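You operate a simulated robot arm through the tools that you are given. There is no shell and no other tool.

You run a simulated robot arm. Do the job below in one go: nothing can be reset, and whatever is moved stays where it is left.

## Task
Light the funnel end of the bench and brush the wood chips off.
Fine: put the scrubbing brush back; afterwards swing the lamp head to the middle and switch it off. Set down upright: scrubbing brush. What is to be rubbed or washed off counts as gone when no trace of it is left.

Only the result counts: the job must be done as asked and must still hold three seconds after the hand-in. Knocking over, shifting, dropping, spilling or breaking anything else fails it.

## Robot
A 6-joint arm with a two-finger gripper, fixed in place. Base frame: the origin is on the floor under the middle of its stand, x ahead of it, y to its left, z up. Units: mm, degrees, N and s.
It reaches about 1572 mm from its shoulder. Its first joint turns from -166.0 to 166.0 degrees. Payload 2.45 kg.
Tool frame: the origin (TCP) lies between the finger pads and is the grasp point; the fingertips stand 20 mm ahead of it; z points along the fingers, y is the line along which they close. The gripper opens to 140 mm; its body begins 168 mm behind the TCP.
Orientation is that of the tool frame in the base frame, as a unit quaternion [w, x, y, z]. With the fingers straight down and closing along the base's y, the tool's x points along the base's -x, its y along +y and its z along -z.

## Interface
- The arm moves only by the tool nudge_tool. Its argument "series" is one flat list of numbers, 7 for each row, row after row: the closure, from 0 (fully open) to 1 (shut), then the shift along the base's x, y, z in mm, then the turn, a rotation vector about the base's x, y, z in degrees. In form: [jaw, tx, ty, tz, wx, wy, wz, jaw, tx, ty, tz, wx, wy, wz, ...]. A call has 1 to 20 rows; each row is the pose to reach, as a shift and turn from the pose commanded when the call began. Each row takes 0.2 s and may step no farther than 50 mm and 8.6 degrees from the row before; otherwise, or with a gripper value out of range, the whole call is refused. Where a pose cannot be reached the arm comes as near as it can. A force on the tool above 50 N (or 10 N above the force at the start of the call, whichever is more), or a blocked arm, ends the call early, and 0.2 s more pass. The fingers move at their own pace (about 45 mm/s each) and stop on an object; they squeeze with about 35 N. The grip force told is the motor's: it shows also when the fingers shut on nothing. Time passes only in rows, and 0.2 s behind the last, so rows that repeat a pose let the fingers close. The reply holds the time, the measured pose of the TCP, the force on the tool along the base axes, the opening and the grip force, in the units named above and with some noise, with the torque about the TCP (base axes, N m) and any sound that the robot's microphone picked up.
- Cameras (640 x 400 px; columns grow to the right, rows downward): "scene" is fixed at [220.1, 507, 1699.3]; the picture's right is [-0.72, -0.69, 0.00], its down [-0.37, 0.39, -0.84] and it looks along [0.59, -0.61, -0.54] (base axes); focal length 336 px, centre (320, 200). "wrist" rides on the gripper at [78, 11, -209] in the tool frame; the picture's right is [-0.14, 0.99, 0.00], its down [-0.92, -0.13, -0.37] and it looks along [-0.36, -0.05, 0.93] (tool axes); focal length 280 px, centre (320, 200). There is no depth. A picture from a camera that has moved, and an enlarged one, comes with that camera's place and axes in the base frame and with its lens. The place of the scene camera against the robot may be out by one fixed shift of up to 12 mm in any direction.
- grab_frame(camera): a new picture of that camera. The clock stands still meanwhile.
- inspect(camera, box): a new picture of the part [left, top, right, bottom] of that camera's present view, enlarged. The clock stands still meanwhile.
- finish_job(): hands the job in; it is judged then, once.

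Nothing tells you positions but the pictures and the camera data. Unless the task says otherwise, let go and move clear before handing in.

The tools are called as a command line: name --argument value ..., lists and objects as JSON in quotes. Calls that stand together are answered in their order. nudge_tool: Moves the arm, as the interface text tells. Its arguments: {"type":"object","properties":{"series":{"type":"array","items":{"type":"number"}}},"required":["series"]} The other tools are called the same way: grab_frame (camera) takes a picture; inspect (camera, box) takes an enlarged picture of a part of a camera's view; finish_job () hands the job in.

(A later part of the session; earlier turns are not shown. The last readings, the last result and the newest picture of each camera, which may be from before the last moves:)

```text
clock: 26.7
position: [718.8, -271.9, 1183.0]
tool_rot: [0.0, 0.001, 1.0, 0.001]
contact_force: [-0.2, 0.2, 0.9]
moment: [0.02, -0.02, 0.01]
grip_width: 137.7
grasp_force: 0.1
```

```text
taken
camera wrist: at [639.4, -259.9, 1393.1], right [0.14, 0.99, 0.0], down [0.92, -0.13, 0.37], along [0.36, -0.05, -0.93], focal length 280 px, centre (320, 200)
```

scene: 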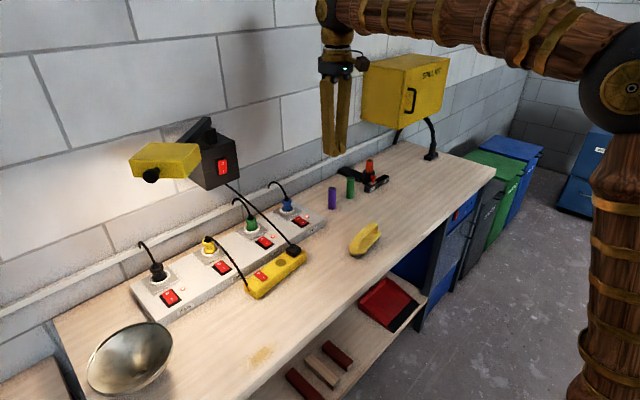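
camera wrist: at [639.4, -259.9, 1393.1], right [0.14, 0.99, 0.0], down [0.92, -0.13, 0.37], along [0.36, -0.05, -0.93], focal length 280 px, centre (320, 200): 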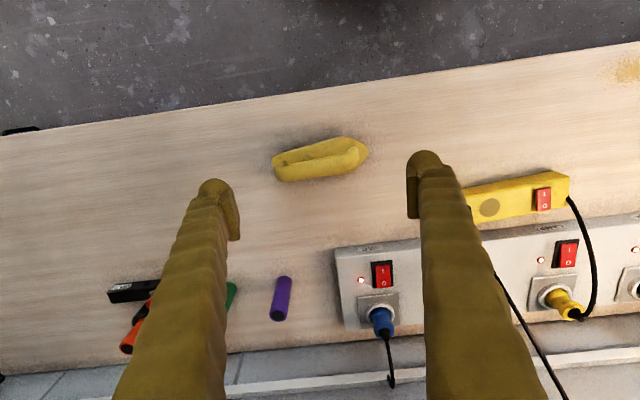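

inspect --camera "wrist" --box '[250, 115, 390, 205]'

inspect --camera "scene" --box '[330, 210, 400, 270]'

```text
4.44 times, centred on (320, 160) of wrist
camera zoom: at [639.4, -259.9, 1393.1], right [0.14, 0.99, 0.0], down [0.92, -0.13, 0.37], along [0.36, -0.05, -0.93], focal length 1246 px, centre (320, 378)
```

zoom: 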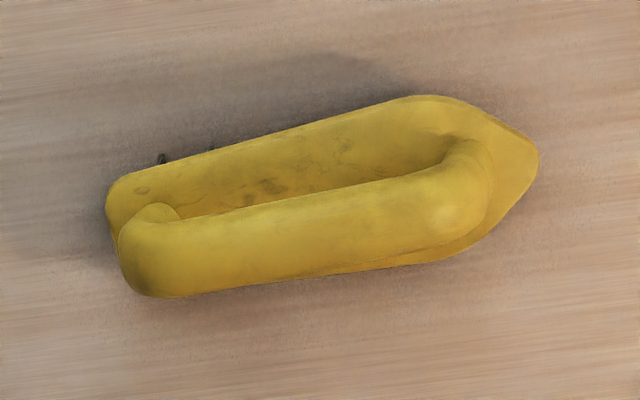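

```text
6.67 times, centred on (365, 240) of scene
camera zoom: at [220.1, 507.0, 1699.3], right [-0.72, -0.69, 0.0], down [-0.37, 0.39, -0.84], along [0.59, -0.61, -0.54], focal length 2241 px, centre (20, -67)
```

zoom: 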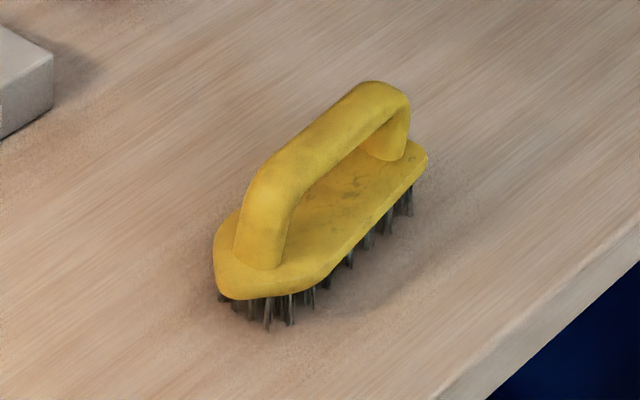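

The brush lies along y (yaw ≈ 4°), handle midpoint near (746, −281), handle top near z≈970. I'll turn the gripper ~86° so it closes across the handle, and hover above for a precise check.

nudge_tool --series '[0, 3, -1, -6, 0, 0, -8.5, 0, 6, -2, -12, 0, 0, -17, 0, 9, -3, -18, 0, 0, -25.5, 0, 12, -4, -24, 0, 0, -34, 0, 15, -5, -30, 0, 0, -42.5, 0, 18, -6, -36, 0, 0, -51, 0, 21, -7, -42, 0, 0, -59.5, 0, 24, -8, -48, 0, 0, -68, 0, 26, -9, -54, 0, 0, -76.5, 0, 27, -9, -60, 0, 0, -85, 0, 27, -9, -63, 0, 0, -85.8, 0, 27, -9, -63, 0, 0, -85.8]'

grab_frame --camera "wrist"

grab_frame --camera "scene"

```text
clock: 29.3
position: [745.9, -281.0, 1120.6]
tool_rot: [-0.002, 0.681, 0.733, -0.001]
contact_force: [0.6, -0.4, -0.3]
moment: [-0.01, 0.01, 0.01]
grip_width: 140.1
grasp_force: 0.1
```

```text
taken
camera wrist: at [750.1, -201.4, 1331.1], right [1.0, -0.06, 0.0], down [-0.06, -0.93, 0.37], along [-0.03, -0.37, -0.93], focal length 280 px, centre (320, 200)
```

wrist: 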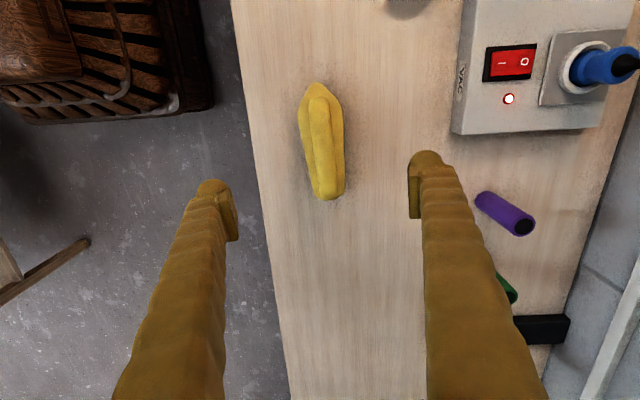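

```text
taken
```

scene: 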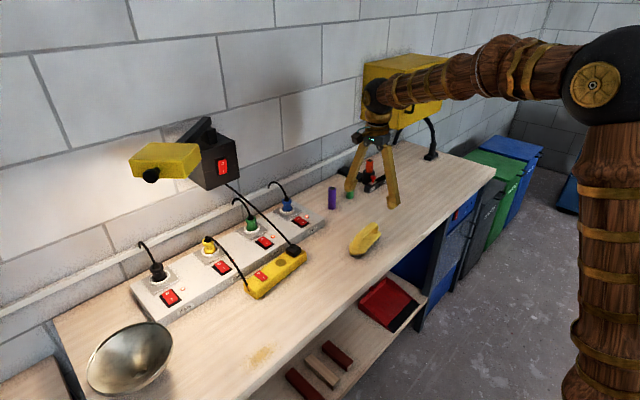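

inspect --camera "wrist" --box '[270, 70, 370, 210]'

```text
2.86 times, centred on (320, 140) of wrist
camera zoom: at [750.1, -201.4, 1331.1], right [1.0, -0.06, 0.0], down [-0.06, -0.93, 0.37], along [-0.03, -0.37, -0.93], focal length 801 px, centre (320, 371)
```

zoom: 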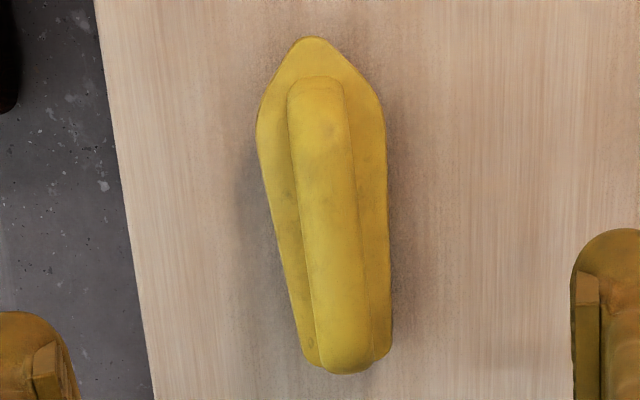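

The handle centre refines to about (750, −277, 963) with yaw ≈ 3–4°, fitting the gripper's current yaw. I'll descend to z≈960 and close on the handle.

nudge_tool --series '[0, 4, 4, -40, 0, 0, 0.5, 0, 4, 4, -80, 0, 0, 0.5, 0, 4, 4, -115, 0, 0, 0.5, 0, 4, 4, -140, 0, 0, 0.5, 0, 4, 4, -160, 0, 0, 0.5]'

grab_frame --camera "wrist"

inspect --camera "scene" --box '[320, 150, 440, 270]'

```text
clock: 30.5
position: [749.4, -277.5, 961.4]
tool_rot: [-0.001, 0.677, 0.736, 0.0]
contact_force: [-0.1, -0.2, 0.0]
moment: [0.02, 0.0, 0.01]
grip_width: 139.6
grasp_force: 0.1
```

```text
taken
camera wrist: at [753.7, -198.0, 1172.1], right [1.0, -0.06, 0.0], down [-0.05, -0.93, 0.37], along [-0.02, -0.37, -0.93], focal length 280 px, centre (320, 200)
```

wrist: 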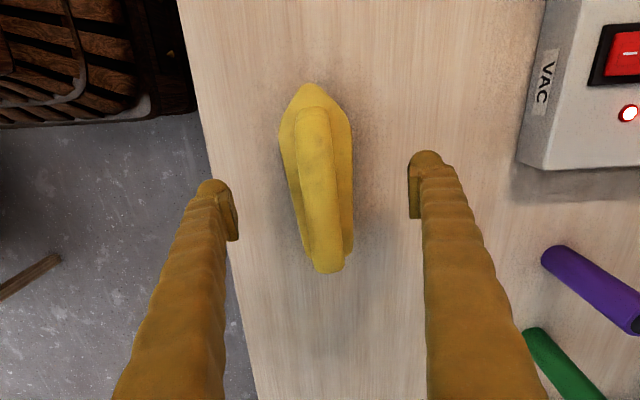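

```text
3.33 times, centred on (380, 210) of scene
camera zoom: at [220.1, 507.0, 1699.3], right [-0.72, -0.69, 0.0], down [-0.37, 0.39, -0.84], along [0.59, -0.61, -0.54], focal length 1120 px, centre (120, 167)
```

zoom: 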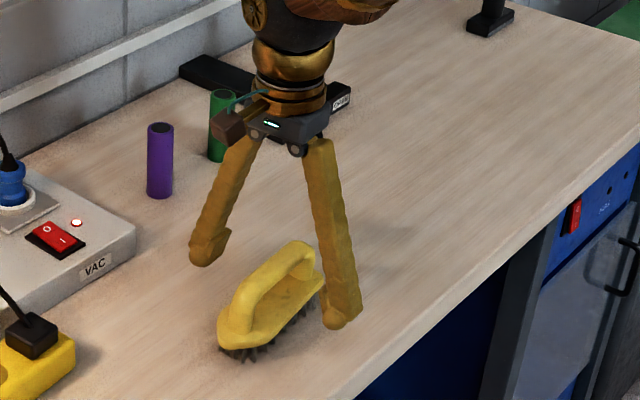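

The handle sits centred between the fingers. I'll close on it.

nudge_tool --series '[0.5, 0, 0, 0, 0, 0, 0, 1, 0, 0, 0, 0, 0, 0, 1, 0, 0, 0, 0, 0, 0, 1, 0, 0, 0, 0, 0, 0, 1, 0, 0, 0, 0, 0, 0, 1, 0, 0, 0, 0, 0, 0, 1, 0, 0, 0, 0, 0, 0, 1, 0, 0, 0, 0, 0, 0]'

inspect --camera "scene" --box '[320, 170, 420, 270]'

grab_frame --camera "wrist"

```text
clock: 32.3
position: [749.8, -277.6, 961.8]
tool_rot: [-0.001, 0.677, 0.736, -0.001]
contact_force: [0.2, -1.1, 0.9]
moment: [0.0, 0.0, 0.0]
grip_width: 21.7
grasp_force: 31.6
```

```text
4.00 times, centred on (370, 220) of scene
camera zoom: at [220.1, 507.0, 1699.3], right [-0.72, -0.69, 0.0], down [-0.37, 0.39, -0.84], along [0.59, -0.61, -0.54], focal length 1345 px, centre (120, 120)
```

zoom: 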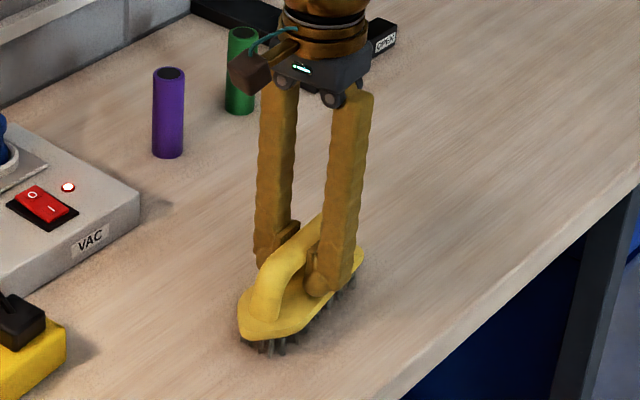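

```text
taken
camera wrist: at [753.8, -198.1, 1172.3], right [1.0, -0.06, 0.0], down [-0.05, -0.93, 0.37], along [-0.02, -0.37, -0.93], focal length 280 px, centre (320, 200)
```

wrist: 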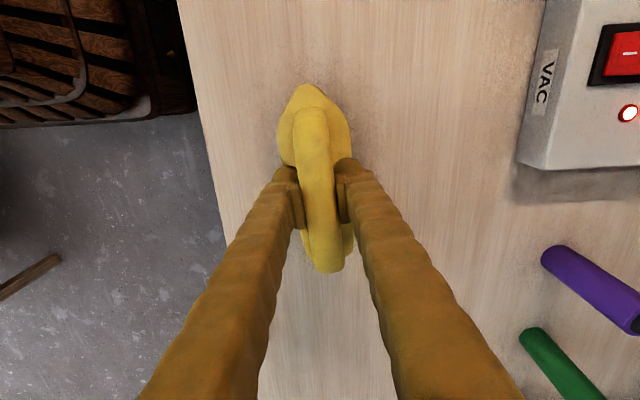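

Gripped at 21.7 mm with the brush resting at TCP (750, −278, 962), which is the put-back pose. I'll lift it 80 mm and check it hangs straight.

nudge_tool --series '[1, 0, 0, 10, 0, 0, 0, 1, 0, 0, 30, 0, 0, 0, 1, 0, 0, 60, 0, 0, 0, 1, 0, 0, 90, 0, 0, 0]'

inspect --camera "scene" --box '[320, 140, 440, 270]'

grab_frame --camera "wrist"

```text
clock: 33.3
position: [749.7, -276.6, 1051.4]
tool_rot: [-0.001, 0.677, 0.736, -0.002]
contact_force: [0.1, -0.6, -1.3]
moment: [0.02, 0.01, 0.0]
grip_width: 21.5
grasp_force: 35.1
```

```text
3.08 times, centred on (380, 205) of scene
camera zoom: at [220.1, 507.0, 1699.3], right [-0.72, -0.69, 0.0], down [-0.37, 0.39, -0.84], along [0.59, -0.61, -0.54], focal length 1034 px, centre (135, 185)
```

zoom: 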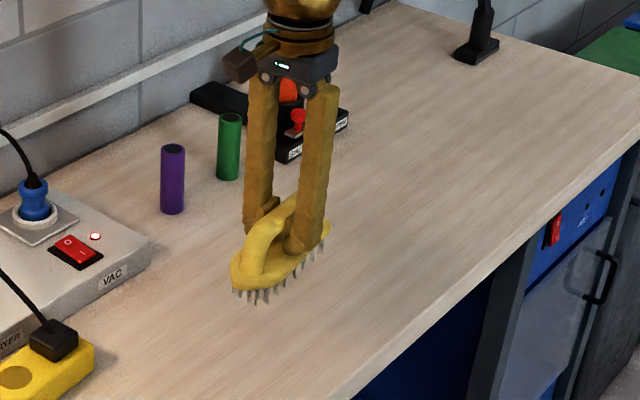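

```text
taken
camera wrist: at [753.7, -198.0, 1261.6], right [1.0, -0.06, 0.0], down [-0.05, -0.93, 0.37], along [-0.02, -0.37, -0.93], focal length 280 px, centre (320, 200)
```

wrist: 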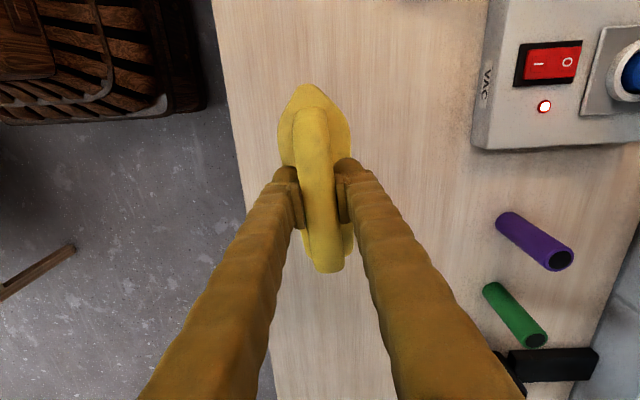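

The brush is held level. I'll carry it at this height over to the chips near (686, 245).

nudge_tool --series '[1, -5, 20, 0, 0, 0, 0, 1, -10, 58, 0, 0, 0, 0, 1, -15, 98, 0, 0, 0, 0, 1, -20, 138, 0, 0, 0, 0, 1, -25, 178, 0, 0, 0, 0, 1, -30, 218, 0, 0, 0, 0, 1, -35, 258, 0, 0, 0, 0, 1, -40, 298, 0, 0, 0, 0, 1, -45, 338, 0, 0, 0, 0, 1, -50, 375, 0, 0, 0, 0, 1, -54, 400, 0, 0, 0, 0, 1, -54, 410, 0, 0, 0, 0, 1, -54, 410, 0, 0, 0, 0]'

grab_frame --camera "wrist"

grab_frame --camera "scene"

```text
clock: 36.1
position: [696.0, 134.8, 1052.0]
tool_rot: [0.0, 0.676, 0.737, -0.001]
contact_force: [-0.5, 0.3, -2.1]
moment: [-0.01, -0.02, 0.0]
grip_width: 21.5
grasp_force: 34.5
```

```text
taken
camera wrist: at [699.0, 213.3, 1261.8], right [1.0, -0.06, 0.0], down [-0.05, -0.93, 0.37], along [-0.02, -0.37, -0.93], focal length 280 px, centre (320, 200)
```

wrist: 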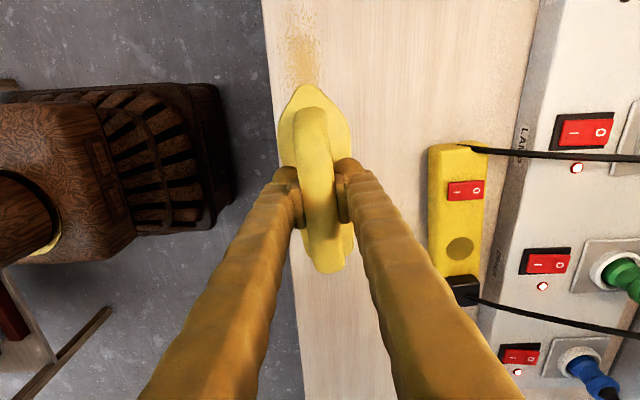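

```text
taken
```

scene: 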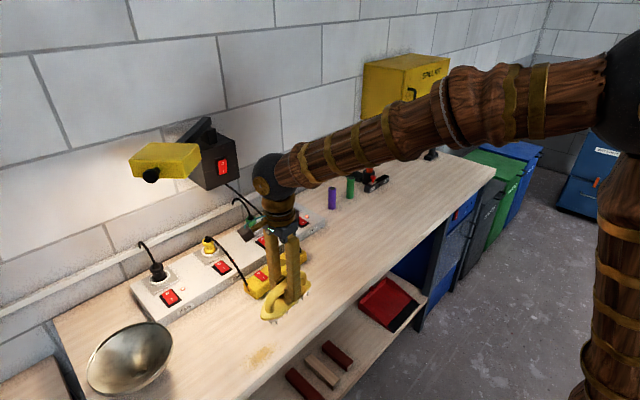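

The chips centre is about (682, 245), spanning x≈660–702. I'll lower the brush onto the near end of the patch with slight pressure and check the force.

nudge_tool --series '[1, -8, 30, -30, 0, 0, 0, 1, -12, 60, -60, 0, 0, 0, 1, -13, 60, -80, 0, 0, 0, 1, -13, 60, -87, 0, 0, 0, 1, -13, 60, -90, 0, 0, 0, 1, -13, 60, -92, 0, 0, 0]'

grab_frame --camera "wrist"

inspect --camera "scene" --box '[200, 240, 340, 390]'

```text
clock: 37.5
position: [682.2, 193.4, 961.7]
tool_rot: [0.0, 0.678, 0.735, 0.0]
contact_force: [-8.1, 0.2, 31.3]
moment: [-0.03, -0.08, 0.0]
grip_width: 21.6
grasp_force: 35.0
```

```text
taken
camera wrist: at [685.9, 272.9, 1170.5], right [1.0, -0.06, 0.0], down [-0.05, -0.93, 0.37], along [-0.02, -0.37, -0.93], focal length 280 px, centre (320, 200)
```

wrist: 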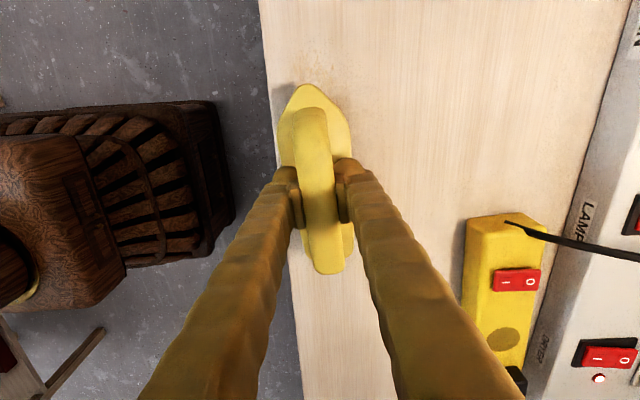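

```text
2.67 times, centred on (270, 315) of scene
camera zoom: at [220.1, 507.0, 1699.3], right [-0.72, -0.69, 0.0], down [-0.37, 0.39, -0.84], along [0.59, -0.61, -0.54], focal length 896 px, centre (453, -107)
```

zoom: 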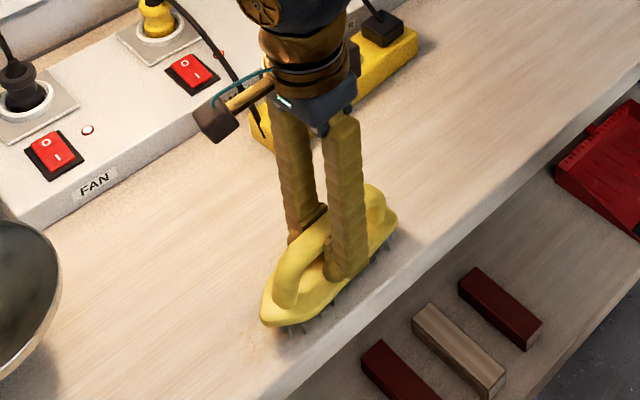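

Contact is made with about 31 N of normal force and the chips already seem to fade. I'll ease off slightly and stroke back and forth along the bench.

nudge_tool --series '[1, 0, 10, 0.8, 0, 0, 0, 1, 0, 30, 0.8, 0, 0, 0, 1, 0, 50, 0.8, 0, 0, 0, 1, 0, 70, 0.8, 0, 0, 0, 1, 0, 90, 0.8, 0, 0, 0, 1, 0, 105, 0.8, 0, 0, 0, 1, 0, 90, 0.8, 0, 0, 0, 1, 0, 70, 0.8, 0, 0, 0, 1, 0, 50, 0.8, 0, 0, 0, 1, 0, 30, 0.8, 0, 0, 0, 1, 0, 10, 0.8, 0, 0, 0, 1, 0, 0, 0.8, 0, 0, 0]'

grab_frame --camera "wrist"

inspect --camera "scene" --box '[200, 240, 340, 390]'

```text
clock: 40.1
position: [683.8, 193.4, 959.1]
tool_rot: [0.0, 0.677, 0.736, 0.0]
contact_force: [0.9, 6.5, 17.9]
moment: [-0.02, -0.04, -0.06]
grip_width: 21.6
grasp_force: 34.6
```

```text
taken
camera wrist: at [686.4, 272.7, 1170.1], right [1.0, -0.06, 0.0], down [-0.05, -0.93, 0.37], along [-0.02, -0.37, -0.93], focal length 280 px, centre (320, 200)
```

wrist: 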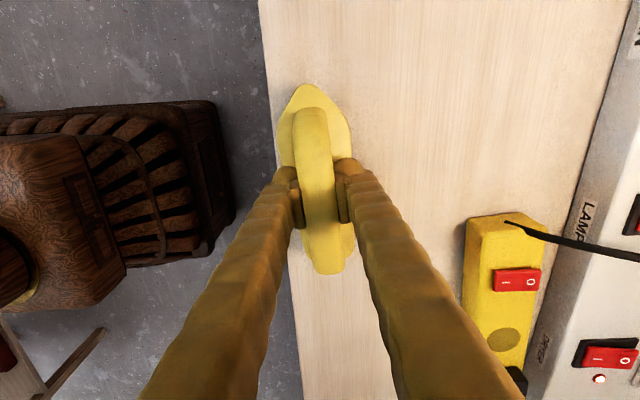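

```text
2.67 times, centred on (270, 315) of scene
camera zoom: at [220.1, 507.0, 1699.3], right [-0.72, -0.69, 0.0], down [-0.37, 0.39, -0.84], along [0.59, -0.61, -0.54], focal length 896 px, centre (453, -107)
```

zoom: 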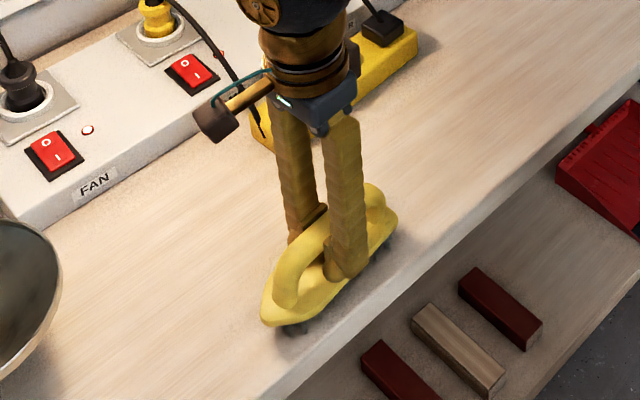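

It looks clean behind the stroke. I'll do two more lanes, one toward the front edge and one toward the back, to cover the fringe of the patch.

nudge_tool --series '[1, 8, -10, 0, 0, 0, 0, 1, 16, 0, 0, 0, 0, 0, 1, 18, 25, 0, 0, 0, 0, 1, 18, 50, 0, 0, 0, 0, 1, 18, 75, 0, 0, 0, 0, 1, 18, 100, 0, 0, 0, 0, 1, 10, 112, 0, 0, 0, 0, 1, 0, 112, 0, 0, 0, 0, 1, -8, 112, 0, 0, 0, 0, 1, -15, 100, 0, 0, 0, 0, 1, -15, 75, 0, 0, 0, 0, 1, -15, 50, 0, 0, 0, 0, 1, -15, 25, 0, 0, 0, 0, 1, -15, 0, 0, 0, 0, 0, 1, -15, -20, 0, 0, 0, 0, 1, -5, -20, 0, 0, 0, 0, 1, 0, -20, 0, 0, 0, 0]'

grab_frame --camera "wrist"

inspect --camera "scene" --box '[200, 240, 340, 390]'

```text
clock: 43.7
position: [683.4, 173.6, 958.4]
tool_rot: [-0.001, 0.678, 0.735, -0.002]
contact_force: [-1.6, -1.7, 3.9]
moment: [-0.05, -0.03, -0.03]
grip_width: 21.5
grasp_force: 35.2
```

```text
taken
camera wrist: at [686.8, 252.0, 1169.9], right [1.0, -0.06, 0.0], down [-0.05, -0.93, 0.37], along [-0.02, -0.37, -0.93], focal length 280 px, centre (320, 200)
```

wrist: 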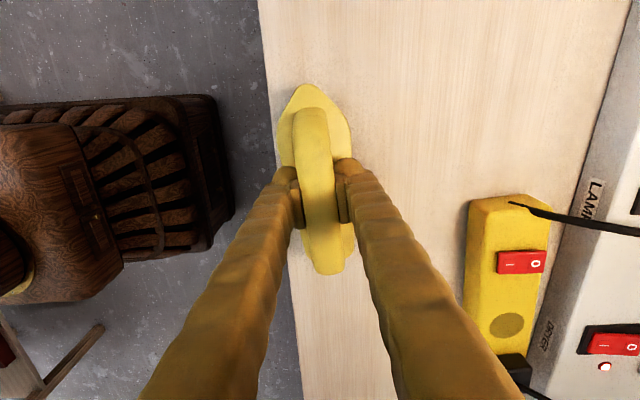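

```text
2.67 times, centred on (270, 315) of scene
camera zoom: at [220.1, 507.0, 1699.3], right [-0.72, -0.69, 0.0], down [-0.37, 0.39, -0.84], along [0.59, -0.61, -0.54], focal length 896 px, centre (453, -107)
```

zoom: 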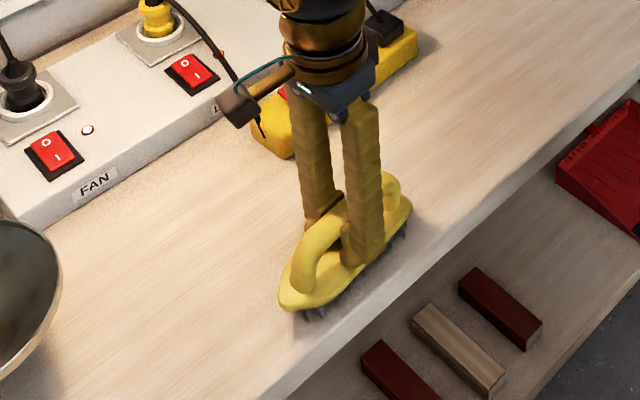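

Clean as far as visible; the brush seems to have slid ~3 mm up in the grip. I'll lift and move aside to inspect the whole patch area.

nudge_tool --series '[1, 0, 0, 15, 0, 0, 0, 1, 5, -20, 45, 0, 0, 0, 1, 10, -50, 75, 0, 0, 0, 1, 15, -90, 95, 0, 0, 0, 1, 20, -130, 95, 0, 0, 0, 1, 20, -170, 95, 0, 0, 0, 1, 20, -200, 95, 0, 0, 0]'

grab_frame --camera "wrist"

inspect --camera "scene" --box '[190, 310, 330, 400]'

inspect --camera "scene" --box '[220, 330, 300, 390]'

inspect --camera "scene" --box '[260, 190, 380, 310]'

```text
clock: 45.3
position: [704.2, -27.4, 1054.8]
tool_rot: [-0.001, 0.678, 0.735, -0.002]
contact_force: [0.1, 0.1, -0.6]
moment: [0.01, -0.01, 0.02]
grip_width: 21.6
grasp_force: 35.2
```

```text
taken
camera wrist: at [707.3, 52.1, 1265.2], right [1.0, -0.06, 0.0], down [-0.05, -0.93, 0.37], along [-0.02, -0.37, -0.93], focal length 280 px, centre (320, 200)
```

wrist: 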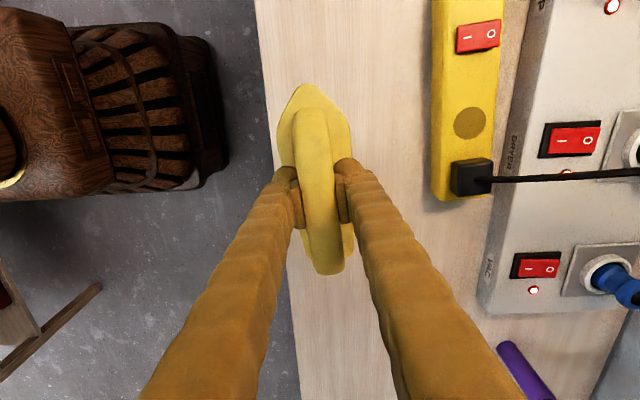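

```text
4.44 times, centred on (260, 355) of scene
camera zoom: at [220.1, 507.0, 1699.3], right [-0.72, -0.69, 0.0], down [-0.37, 0.39, -0.84], along [0.59, -0.61, -0.54], focal length 1494 px, centre (587, -489)
```

zoom: 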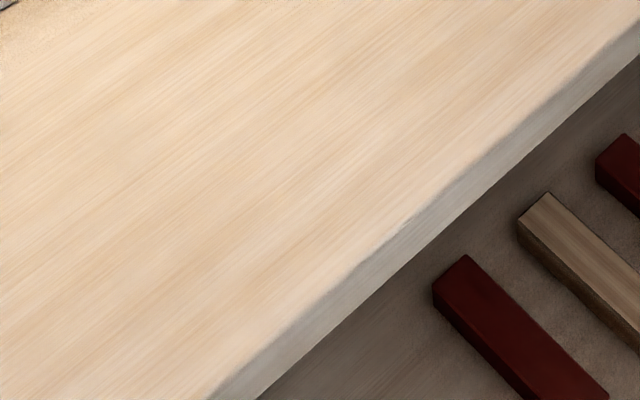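

```text
6.67 times, centred on (260, 360) of scene
camera zoom: at [220.1, 507.0, 1699.3], right [-0.72, -0.69, 0.0], down [-0.37, 0.39, -0.84], along [0.59, -0.61, -0.54], focal length 2241 px, centre (720, -867)
```

zoom: 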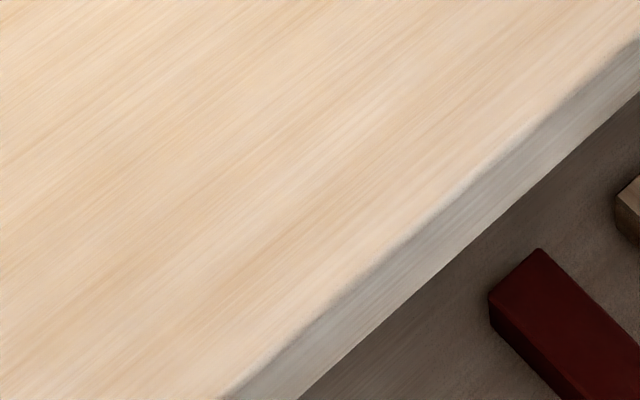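

```text
3.33 times, centred on (320, 250) of scene
camera zoom: at [220.1, 507.0, 1699.3], right [-0.72, -0.69, 0.0], down [-0.37, 0.39, -0.84], along [0.59, -0.61, -0.54], focal length 1120 px, centre (320, 33)
```

zoom: 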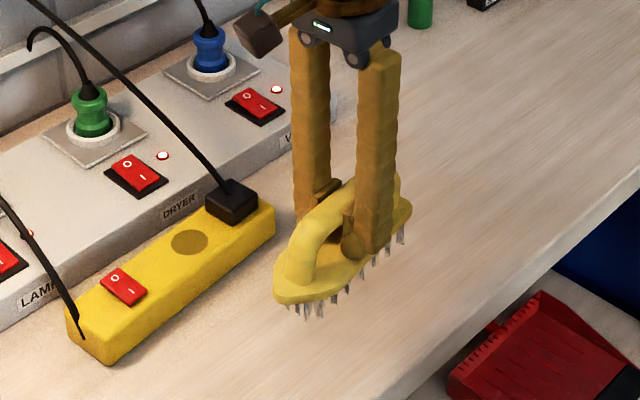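

The bench is clean with no trace of chips left. Now I'll carry the brush back to its original spot near (750, −278).

nudge_tool --series '[1, 8, -35, 0, 0, 0, 0, 1, 16, -75, 0, 0, 0, 0, 1, 24, -115, 0, 0, 0, 0, 1, 32, -155, 0, 0, 0, 0, 1, 40, -195, 0, 0, 0, 0, 1, 45, -230, 0, 0, 0, 0, 1, 47, -250, 0, 0, 0, 0, 1, 47, -250, -30, 0, 0, 0, 1, 47, -250, -60, 0, 0, 0, 1, 47, -250, -80, 0, 0, 0, 1, 47, -250, -89, 0, 0, 0, 1, 47, -250, -92, 0, 0, 0, 1, 47, -250, -93, 0, 0, 0]'

grab_frame --camera "wrist"

inspect --camera "scene" --box '[320, 170, 420, 270]'

```text
clock: 48.1
position: [750.3, -276.6, 962.6]
tool_rot: [-0.001, 0.678, 0.735, -0.001]
contact_force: [-0.2, 0.3, -1.4]
moment: [0.01, -0.02, 0.03]
grip_width: 21.3
grasp_force: 34.6
```

```text
taken
camera wrist: at [753.5, -197.5, 1171.8], right [1.0, -0.06, 0.0], down [-0.05, -0.93, 0.37], along [-0.02, -0.37, -0.93], focal length 280 px, centre (320, 200)
```

wrist: 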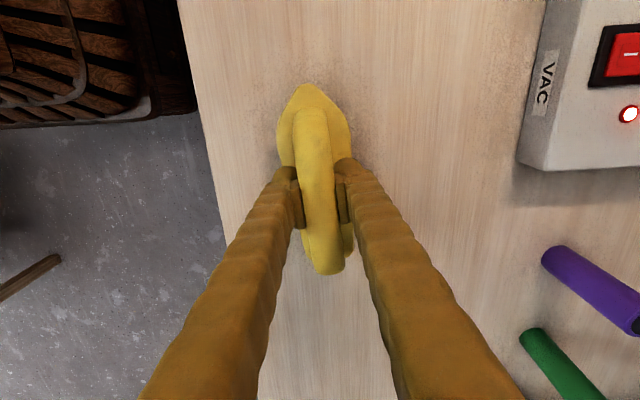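

```text
4.00 times, centred on (370, 220) of scene
camera zoom: at [220.1, 507.0, 1699.3], right [-0.72, -0.69, 0.0], down [-0.37, 0.39, -0.84], along [0.59, -0.61, -0.54], focal length 1345 px, centre (120, 120)
```

zoom: 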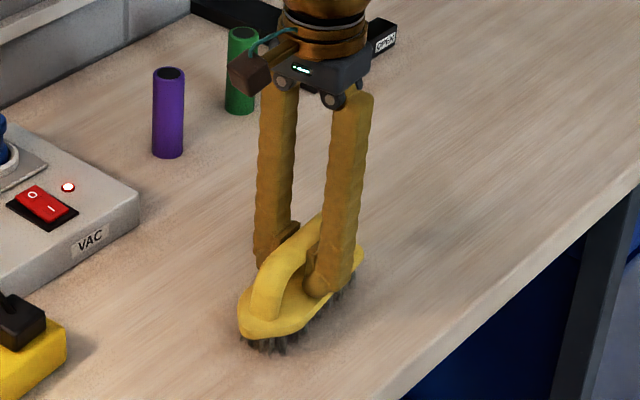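

It matches the original spot. I'll lower the last couple of millimetres until contact.

nudge_tool --series '[1, 0, 0, -1, 0, 0, 0, 1, 0, 0, -1.8, 0, 0, 0, 1, 0, 0, -1.8, 0, 0, 0]'

```text
clock: 48.9
position: [750.6, -277.1, 959.8]
tool_rot: [0.0, 0.677, 0.736, 0.0]
contact_force: [0.7, 0.3, -1.3]
moment: [-0.02, 0.0, 0.01]
grip_width: 21.2
grasp_force: 35.1
```

No contact yet (force still shows the brush's weight). I'll lower further in half-millimetre steps.

nudge_tool --series '[1, 0, 0, -0.7, 0, 0, 0, 1, 0, 0, -1.2, 0, 0, 0, 1, 0, 0, -1.2, 0, 0, 0]'

```text
clock: 49.7
position: [750.9, -277.2, 959.0]
tool_rot: [-0.001, 0.678, 0.735, 0.0]
contact_force: [-6.8, 1.8, 22.5]
moment: [0.3, -0.04, 0.03]
grip_width: 21.3
grasp_force: 34.6
```

Contact at 22 N. I'll ease up a touch, open the fingers and lift straight off.

nudge_tool --series '[1, 0, 0, 0.7, 0, 0, 0, 0.75, 0, 0, 0.7, 0, 0, 0, 0.5, 0, 0, 0.7, 0, 0, 0, 0.3, 0, 0, 0.7, 0, 0, 0, 0.1, 0, 0, 0.7, 0, 0, 0, 0, 0, 0, 0.7, 0, 0, 0, 0, 0, 0, 0.7, 0, 0, 0, 0, 0, 0, 0.7, 0, 0, 0]'

grab_frame --camera "wrist"

inspect --camera "scene" --box '[320, 170, 420, 270]'

```text
clock: 51.5
position: [750.3, -276.8, 959.6]
tool_rot: [-0.001, 0.677, 0.736, -0.001]
contact_force: [0.3, -0.5, 0.4]
moment: [0.02, 0.0, 0.02]
grip_width: 140.0
grasp_force: 0.1
```

```text
taken
camera wrist: at [753.8, -197.6, 1169.7], right [1.0, -0.06, 0.0], down [-0.05, -0.93, 0.37], along [-0.02, -0.37, -0.93], focal length 280 px, centre (320, 200)
```

wrist: 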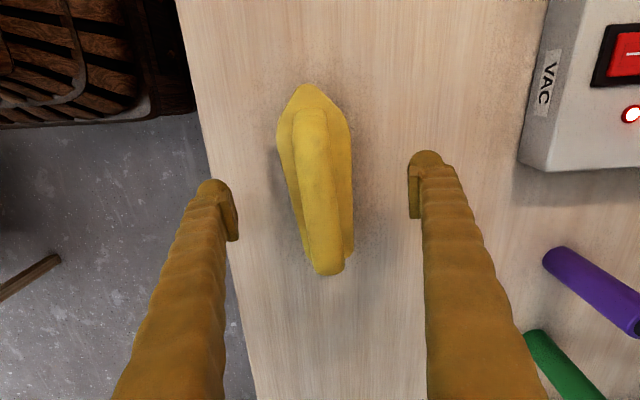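

```text
4.00 times, centred on (370, 220) of scene
camera zoom: at [220.1, 507.0, 1699.3], right [-0.72, -0.69, 0.0], down [-0.37, 0.39, -0.84], along [0.59, -0.61, -0.54], focal length 1345 px, centre (120, 120)
```

zoom: 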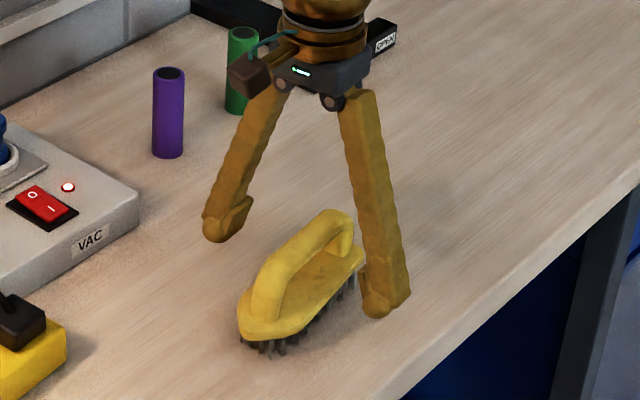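

The brush stands upright in its old place. I'll lift straight up, turn the gripper back, and go to a pose in front of the lamp, closing the fingers on the way.

nudge_tool --series '[0, 0, 0, 35, 0, 0, 0, 0, 0, 0, 80, 0, 0, 0, 0, 0, 0, 125, 0, 0, 0, 0, 0, 0, 170, 0, 0, 0, 0.3, 0, 5, 210, 0, 0, 8, 0.5, 2, 15, 240, 0, 0, 16.5, 0.7, 4, 30, 265, 0, 0, 25, 1, 6, 45, 290, 0, 0, 33.5, 1, 8, 60, 310, 0, 0, 42, 1, 10, 75, 330, 0, 0, 50.5, 1, 10, 95, 345, 0, 0, 59, 1, 10, 115, 355, 0, 0, 67.5, 1, 10, 135, 365, 0, 0, 76, 1, 10, 157, 370, 0, 0, 84.5, 1, 10, 157, 370, 0, 0, 85.3, 1, 10, 157, 370, 0, 0, 85.3]'

grab_frame --camera "scene"

```text
clock: 54.9
position: [759.3, -119.8, 1330.4]
tool_rot: [0.001, -0.001, 1.0, -0.001]
contact_force: [0.6, -0.1, 0.3]
moment: [0.02, 0.0, 0.0]
grip_width: 0.0
grasp_force: 29.2
```

```text
taken
```

scene: 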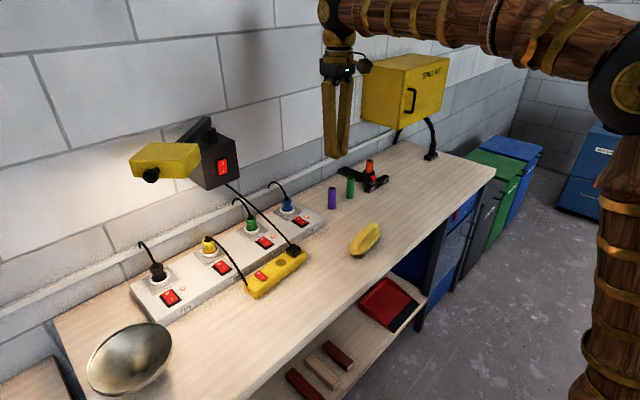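

The brush is back and the bench clean. With the head still clear of the box, I'll approach the rocker again, this time in front of its O end (upper, z≈1252), to switch the lamp off.

nudge_tool --series '[1, 28, 22, 0, 0, -7.2, 0, 1, 57, 45, 0, 0, -14.4, 0, 1, 86, 67, -5, 0, -21.6, 0, 1, 115, 90, -10, 0, -28.8, 0, 1, 143, 113, -15, 0, -36, 0, 1, 172, 135, -20, 0, -43, 0, 1, 200, 157.5, -30, 0, -50, 0, 1, 230, 157.5, -55, 0, -50, 0, 1, 255, 157.5, -75, 0, -50, 0, 1, 255, 157.5, -75, 0, -50, 0]'

inspect --camera "wrist" --box '[240, 100, 400, 240]'

inspect --camera "scene" --box '[190, 125, 270, 200]'

```text
clock: 57.1
position: [1014.9, 36.5, 1254.5]
tool_rot: [0.423, 0.0, 0.906, 0.0]
contact_force: [-0.4, 0.0, 0.8]
moment: [-0.01, 0.01, -0.01]
grip_width: 0.1
grasp_force: 29.2
```

```text
2.86 times, centred on (320, 170) of wrist
camera zoom: at [802.7, 48.2, 1330.4], right [0.09, 0.99, 0.1], down [0.31, -0.13, 0.94], along [0.95, -0.05, -0.32], focal length 801 px, centre (320, 286)
```

zoom: 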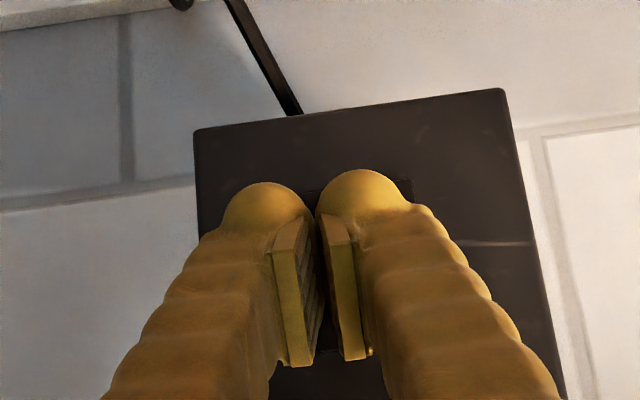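

```text
5.33 times, centred on (230, 162) of scene
camera zoom: at [220.1, 507.0, 1699.3], right [-0.72, -0.69, 0.0], down [-0.37, 0.39, -0.84], along [0.59, -0.61, -0.54], focal length 1793 px, centre (800, 400)
```

zoom: 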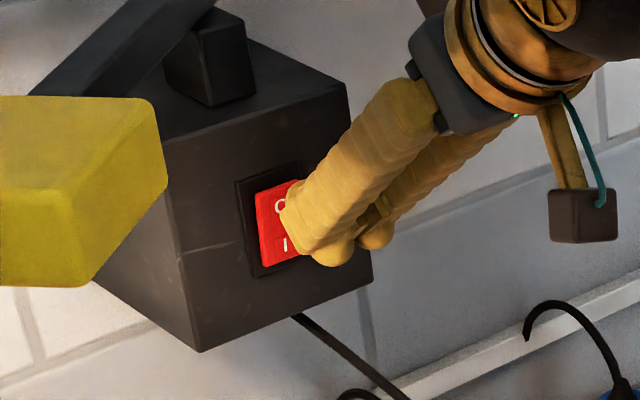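

Fingertip is lined up with the O end. Pressing slowly now.

nudge_tool --series '[1, 8, 0, 0, 0, 0, 0, 1, 14, 0, 0, 0, 0, 0, 1, 18, 0, 0, 0, 0, 0, 1, 21, 0, 0, 0, 0, 0, 1, 24, 0, 0, 0, 0, 0, 1, 27, 0, 0, 0, 0, 0, 1, 30, 0, 0, 0, 0, 0]'

grab_frame --camera "scene"

```text
clock: 58.6
position: [1039.4, 37.6, 1254.1]
tool_rot: [0.421, 0.0, 0.907, -0.001]
contact_force: [-26.7, -1.3, 8.5]
moment: [0.07, -0.21, 0.22]
grip_width: 0.0
grasp_force: 29.6
heard: click
stopped in row 7: the force on the tool passed its limit at 60 N (the readings are from after the stop); the commanded pose is now the measured one
```

```text
taken
```

scene: 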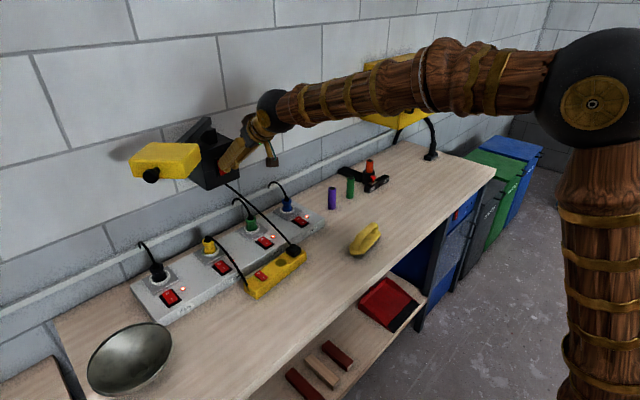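

Click, and the lamp is off. I'll retreat, go vertical again, and then return to the knob to swing the head back to the middle.

nudge_tool --series '[1, -15, 0, 0, 0, 0, 0, 1, -45, 0, 10, 0, 0, 0, 1, -80, 0, 38, 0, 7.2, 0, 1, -115, 3, 63, 0, 14.4, 0, 1, -150, 5, 86, 0, 21.6, 0, 1, -185, 8, 106, 0, 28.8, 0, 1, -215, 10, 122, 0, 36, 0, 1, -248, 12, 136, 0, 43, 0, 1, -279, 13, 146, 0, 49.8, 0, 1, -279, 13, 146, 0, 49.8, 0]'

grab_frame --camera "wrist"

inspect --camera "scene" --box '[110, 100, 270, 200]'

```text
clock: 60.8
position: [760.3, 50.5, 1399.0]
tool_rot: [-0.001, 0.0, 1.0, -0.002]
contact_force: [-0.2, 0.3, -0.5]
moment: [0.02, 0.0, 0.03]
grip_width: 0.0
grasp_force: 29.5
```

```text
taken
camera wrist: at [681.2, 62.9, 1609.9], right [0.14, 0.99, 0.0], down [0.92, -0.13, 0.37], along [0.36, -0.05, -0.93], focal length 280 px, centre (320, 200)
```

wrist: 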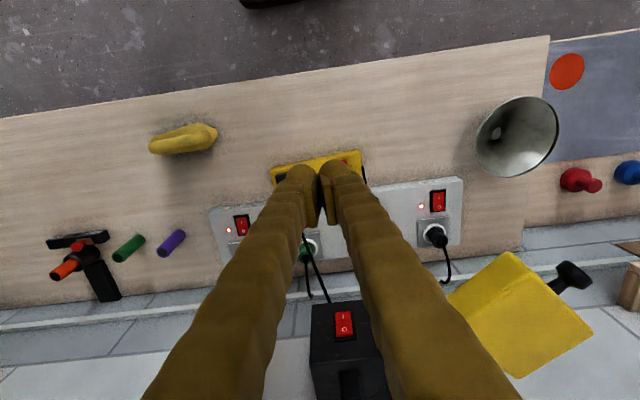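

```text
4.00 times, centred on (190, 150) of scene
camera zoom: at [220.1, 507.0, 1699.3], right [-0.72, -0.69, 0.0], down [-0.37, 0.39, -0.84], along [0.59, -0.61, -0.54], focal length 1345 px, centre (840, 400)
```

zoom: 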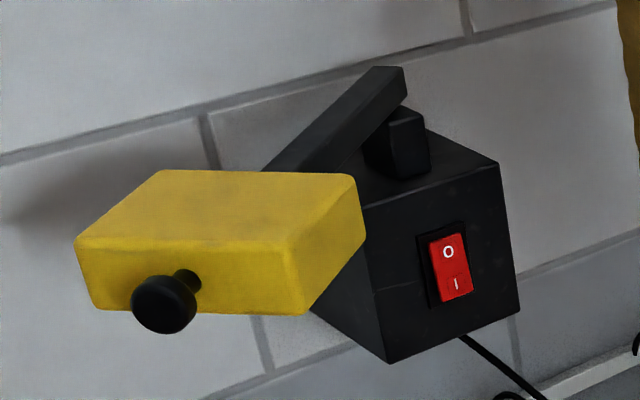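

The rocker is back on O, and the knob is confirmed near (899, 304). I'll hover over it with the fingers opened and yaw −50°.

nudge_tool --series '[0.4, 0, 35, 10, 0, 0, -3, 0.4, 5, 75, 15, 0, 0, -11, 0.4, 20, 115, 20, 0, 0, -19, 0.4, 40, 155, 25, 0, 0, -27, 0.4, 60, 195, 30, 0, 0, -35, 0.4, 80, 232, 33, 0, 0, -43, 0.4, 100, 243, 36, 0, 0, -50, 0.4, 119.7, 243.5, 36, 0, 0, -50, 0.4, 119.7, 243.5, 36, 0, 0, -50]'

grab_frame --camera "wrist"

```text
clock: 62.8
position: [880.3, 295.2, 1434.8]
tool_rot: [0.0, 0.423, 0.906, -0.002]
contact_force: [-0.4, 0.0, -0.4]
moment: [0.02, -0.02, 0.02]
grip_width: 84.0
grasp_force: 0.0
```

```text
taken
camera wrist: at [838.3, 362.4, 1645.5], right [0.85, 0.53, 0.0], down [0.49, -0.79, 0.37], along [0.19, -0.31, -0.93], focal length 280 px, centre (320, 200)
```

wrist: 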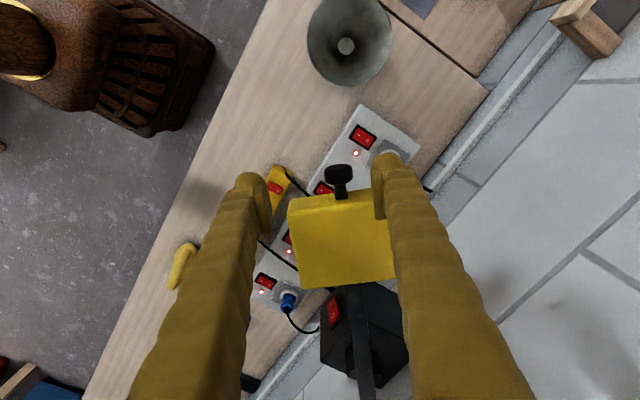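

The knob is just where expected. I'll slide over it, descend and close.

nudge_tool --series '[0.4, 9, 4.5, -12, 0, 0, 0, 0.4, 17.5, 9, -30, 0, 0, 0, 0.4, 17.5, 9, -52, 0, 0, 0, 0.4, 17.5, 9, -72, 0, 0, 0, 0.8, 17.5, 9, -72, 0, 0, 0, 1, 17.5, 9, -72, 0, 0, 0, 1, 17.5, 9, -72, 0, 0, 0, 1, 17.5, 9, -72, 0, 0, 0, 1, 17.5, 9, -72, 0, 0, 0]'

grab_frame --camera "wrist"

```text
clock: 64.8
position: [896.1, 303.0, 1363.0]
tool_rot: [-0.001, 0.423, 0.906, -0.002]
contact_force: [-1.1, -0.4, -1.5]
moment: [-0.04, -0.01, -0.01]
grip_width: 25.9
grasp_force: 36.6
```

```text
taken
camera wrist: at [855.0, 370.3, 1573.5], right [0.85, 0.53, 0.0], down [0.5, -0.79, 0.37], along [0.19, -0.31, -0.93], focal length 280 px, centre (320, 200)
```

wrist: 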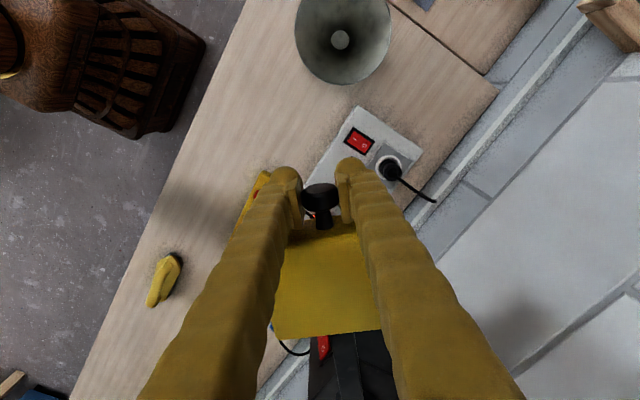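

Gripped. I'll swing the head back in two arcs, first to 30°.

nudge_tool --series '[1, -17.1, -15.4, 0, 0, 0, 4, 1, -33, -31.9, 0, 0, 0, 8, 1, -47.8, -49.4, 0, 0, 0, 12, 1, -61.3, -68, 0, 0, 0, 16, 1, -73.4, -87.5, 0, 0, 0, 20, 1, -73.4, -87.5, 0, 0, 0, 20]'

```text
clock: 66.2
position: [824.7, 215.0, 1362.6]
tool_rot: [-0.001, 0.258, 0.966, -0.002]
contact_force: [19.6, -11.7, -7.2]
moment: [-0.27, -0.42, 0.09]
grip_width: 25.8
grasp_force: 45.0
```

Moving smoothly. Continuing the arc back to 0° (straight out), easing slightly inward.

nudge_tool --series '[1, -9.8, -20.5, 0, 0, 0, 4, 1, -19, -41.5, 0, 0, 0, 8, 1, -26.7, -63, 0, 0, 0, 12, 1, -32.9, -85, 0, 0, 0, 16, 1, -37.6, -107.4, 0, 0, 0, 20, 1, -40.8, -130, 0, 0, 0, 24, 1, -42.1, -147.1, 0, 0, 0, 27, 1, -42.6, -164.1, 0, 0, 0, 30, 1, -42.6, -164.1, 0, 0, 0, 30]'

grab_frame --camera "wrist"

inspect --camera "scene" --box '[180, 80, 340, 200]'

```text
clock: 68.2
position: [781.6, 51.8, 1363.3]
tool_rot: [-0.001, -0.002, 1.0, -0.002]
contact_force: [-15.8, -0.9, -26.5]
moment: [-0.02, 0.24, -0.04]
grip_width: 25.7
grasp_force: 45.0
```

```text
taken
camera wrist: at [702.5, 63.1, 1573.3], right [0.14, 0.99, 0.0], down [0.92, -0.13, 0.37], along [0.36, -0.05, -0.93], focal length 280 px, centre (320, 200)
```

wrist: 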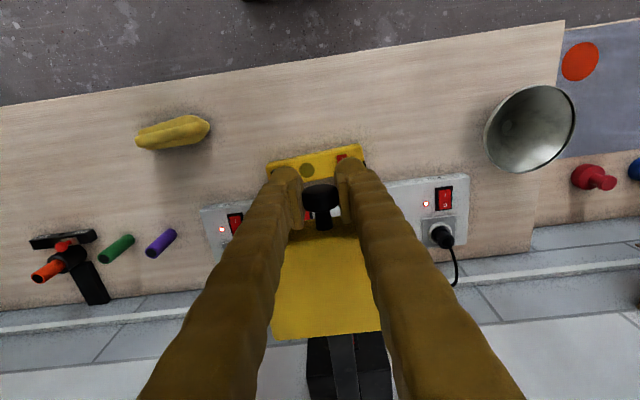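

```text
3.33 times, centred on (260, 140) of scene
camera zoom: at [220.1, 507.0, 1699.3], right [-0.72, -0.69, 0.0], down [-0.37, 0.39, -0.84], along [0.59, -0.61, -0.54], focal length 1120 px, centre (520, 400)
```

zoom: 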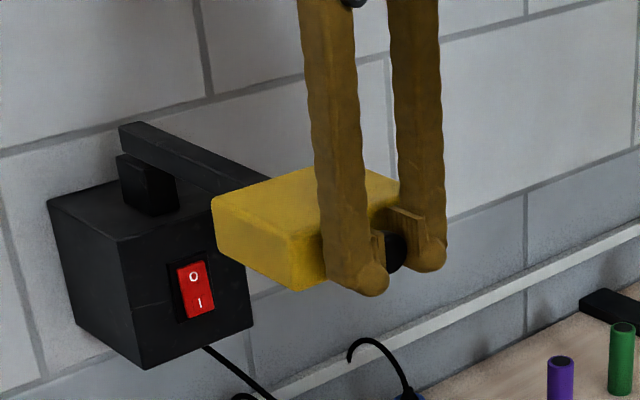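

The head is back at its straight-out middle position, matching the first pictures. I'll relieve the preload, release and lift clear.

nudge_tool --series '[1, -0.8, 0, -1.2, 0, 0, 0, 0.8, -0.8, 0, -1.2, 0, 0, 0, 0.5, -0.8, 0, -1.2, 0, 0, 0, 0.3, -0.8, 0, -1.2, 0, 0, 0, 0.3, -0.8, 0, -1.2, 0, 0, 0, 0.3, -0.8, 0, -1.2, 0, 0, 0, 0.3, -0.8, 0, 25, 0, 0, 0, 0.3, -0.8, 0, 60, 0, 0, 0, 0.3, -0.8, 0, 95, 0, 0, 0, 0.3, -15, -20, 125, 0, 0, 0]'

grab_frame --camera "wrist"

inspect --camera "scene" --box '[160, 100, 320, 200]'

```text
clock: 70.4
position: [767.4, 30.7, 1488.0]
tool_rot: [-0.001, 0.0, 1.0, -0.001]
contact_force: [-0.7, -0.9, 0.4]
moment: [-0.01, 0.05, -0.01]
grip_width: 97.9
grasp_force: 0.0
```

```text
taken
camera wrist: at [688.0, 42.5, 1698.2], right [0.14, 0.99, 0.0], down [0.92, -0.13, 0.37], along [0.36, -0.05, -0.93], focal length 280 px, centre (320, 200)
```

wrist: 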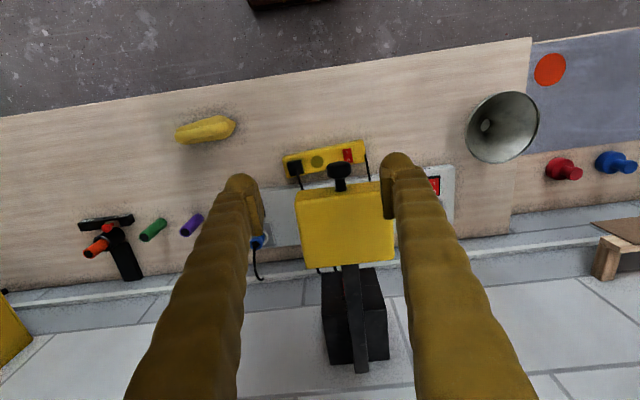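

```text
4.00 times, centred on (240, 150) of scene
camera zoom: at [220.1, 507.0, 1699.3], right [-0.72, -0.69, 0.0], down [-0.37, 0.39, -0.84], along [0.59, -0.61, -0.54], focal length 1345 px, centre (640, 400)
```

zoom: 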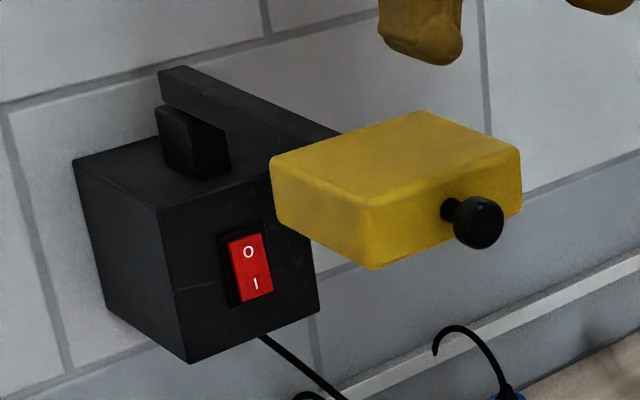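

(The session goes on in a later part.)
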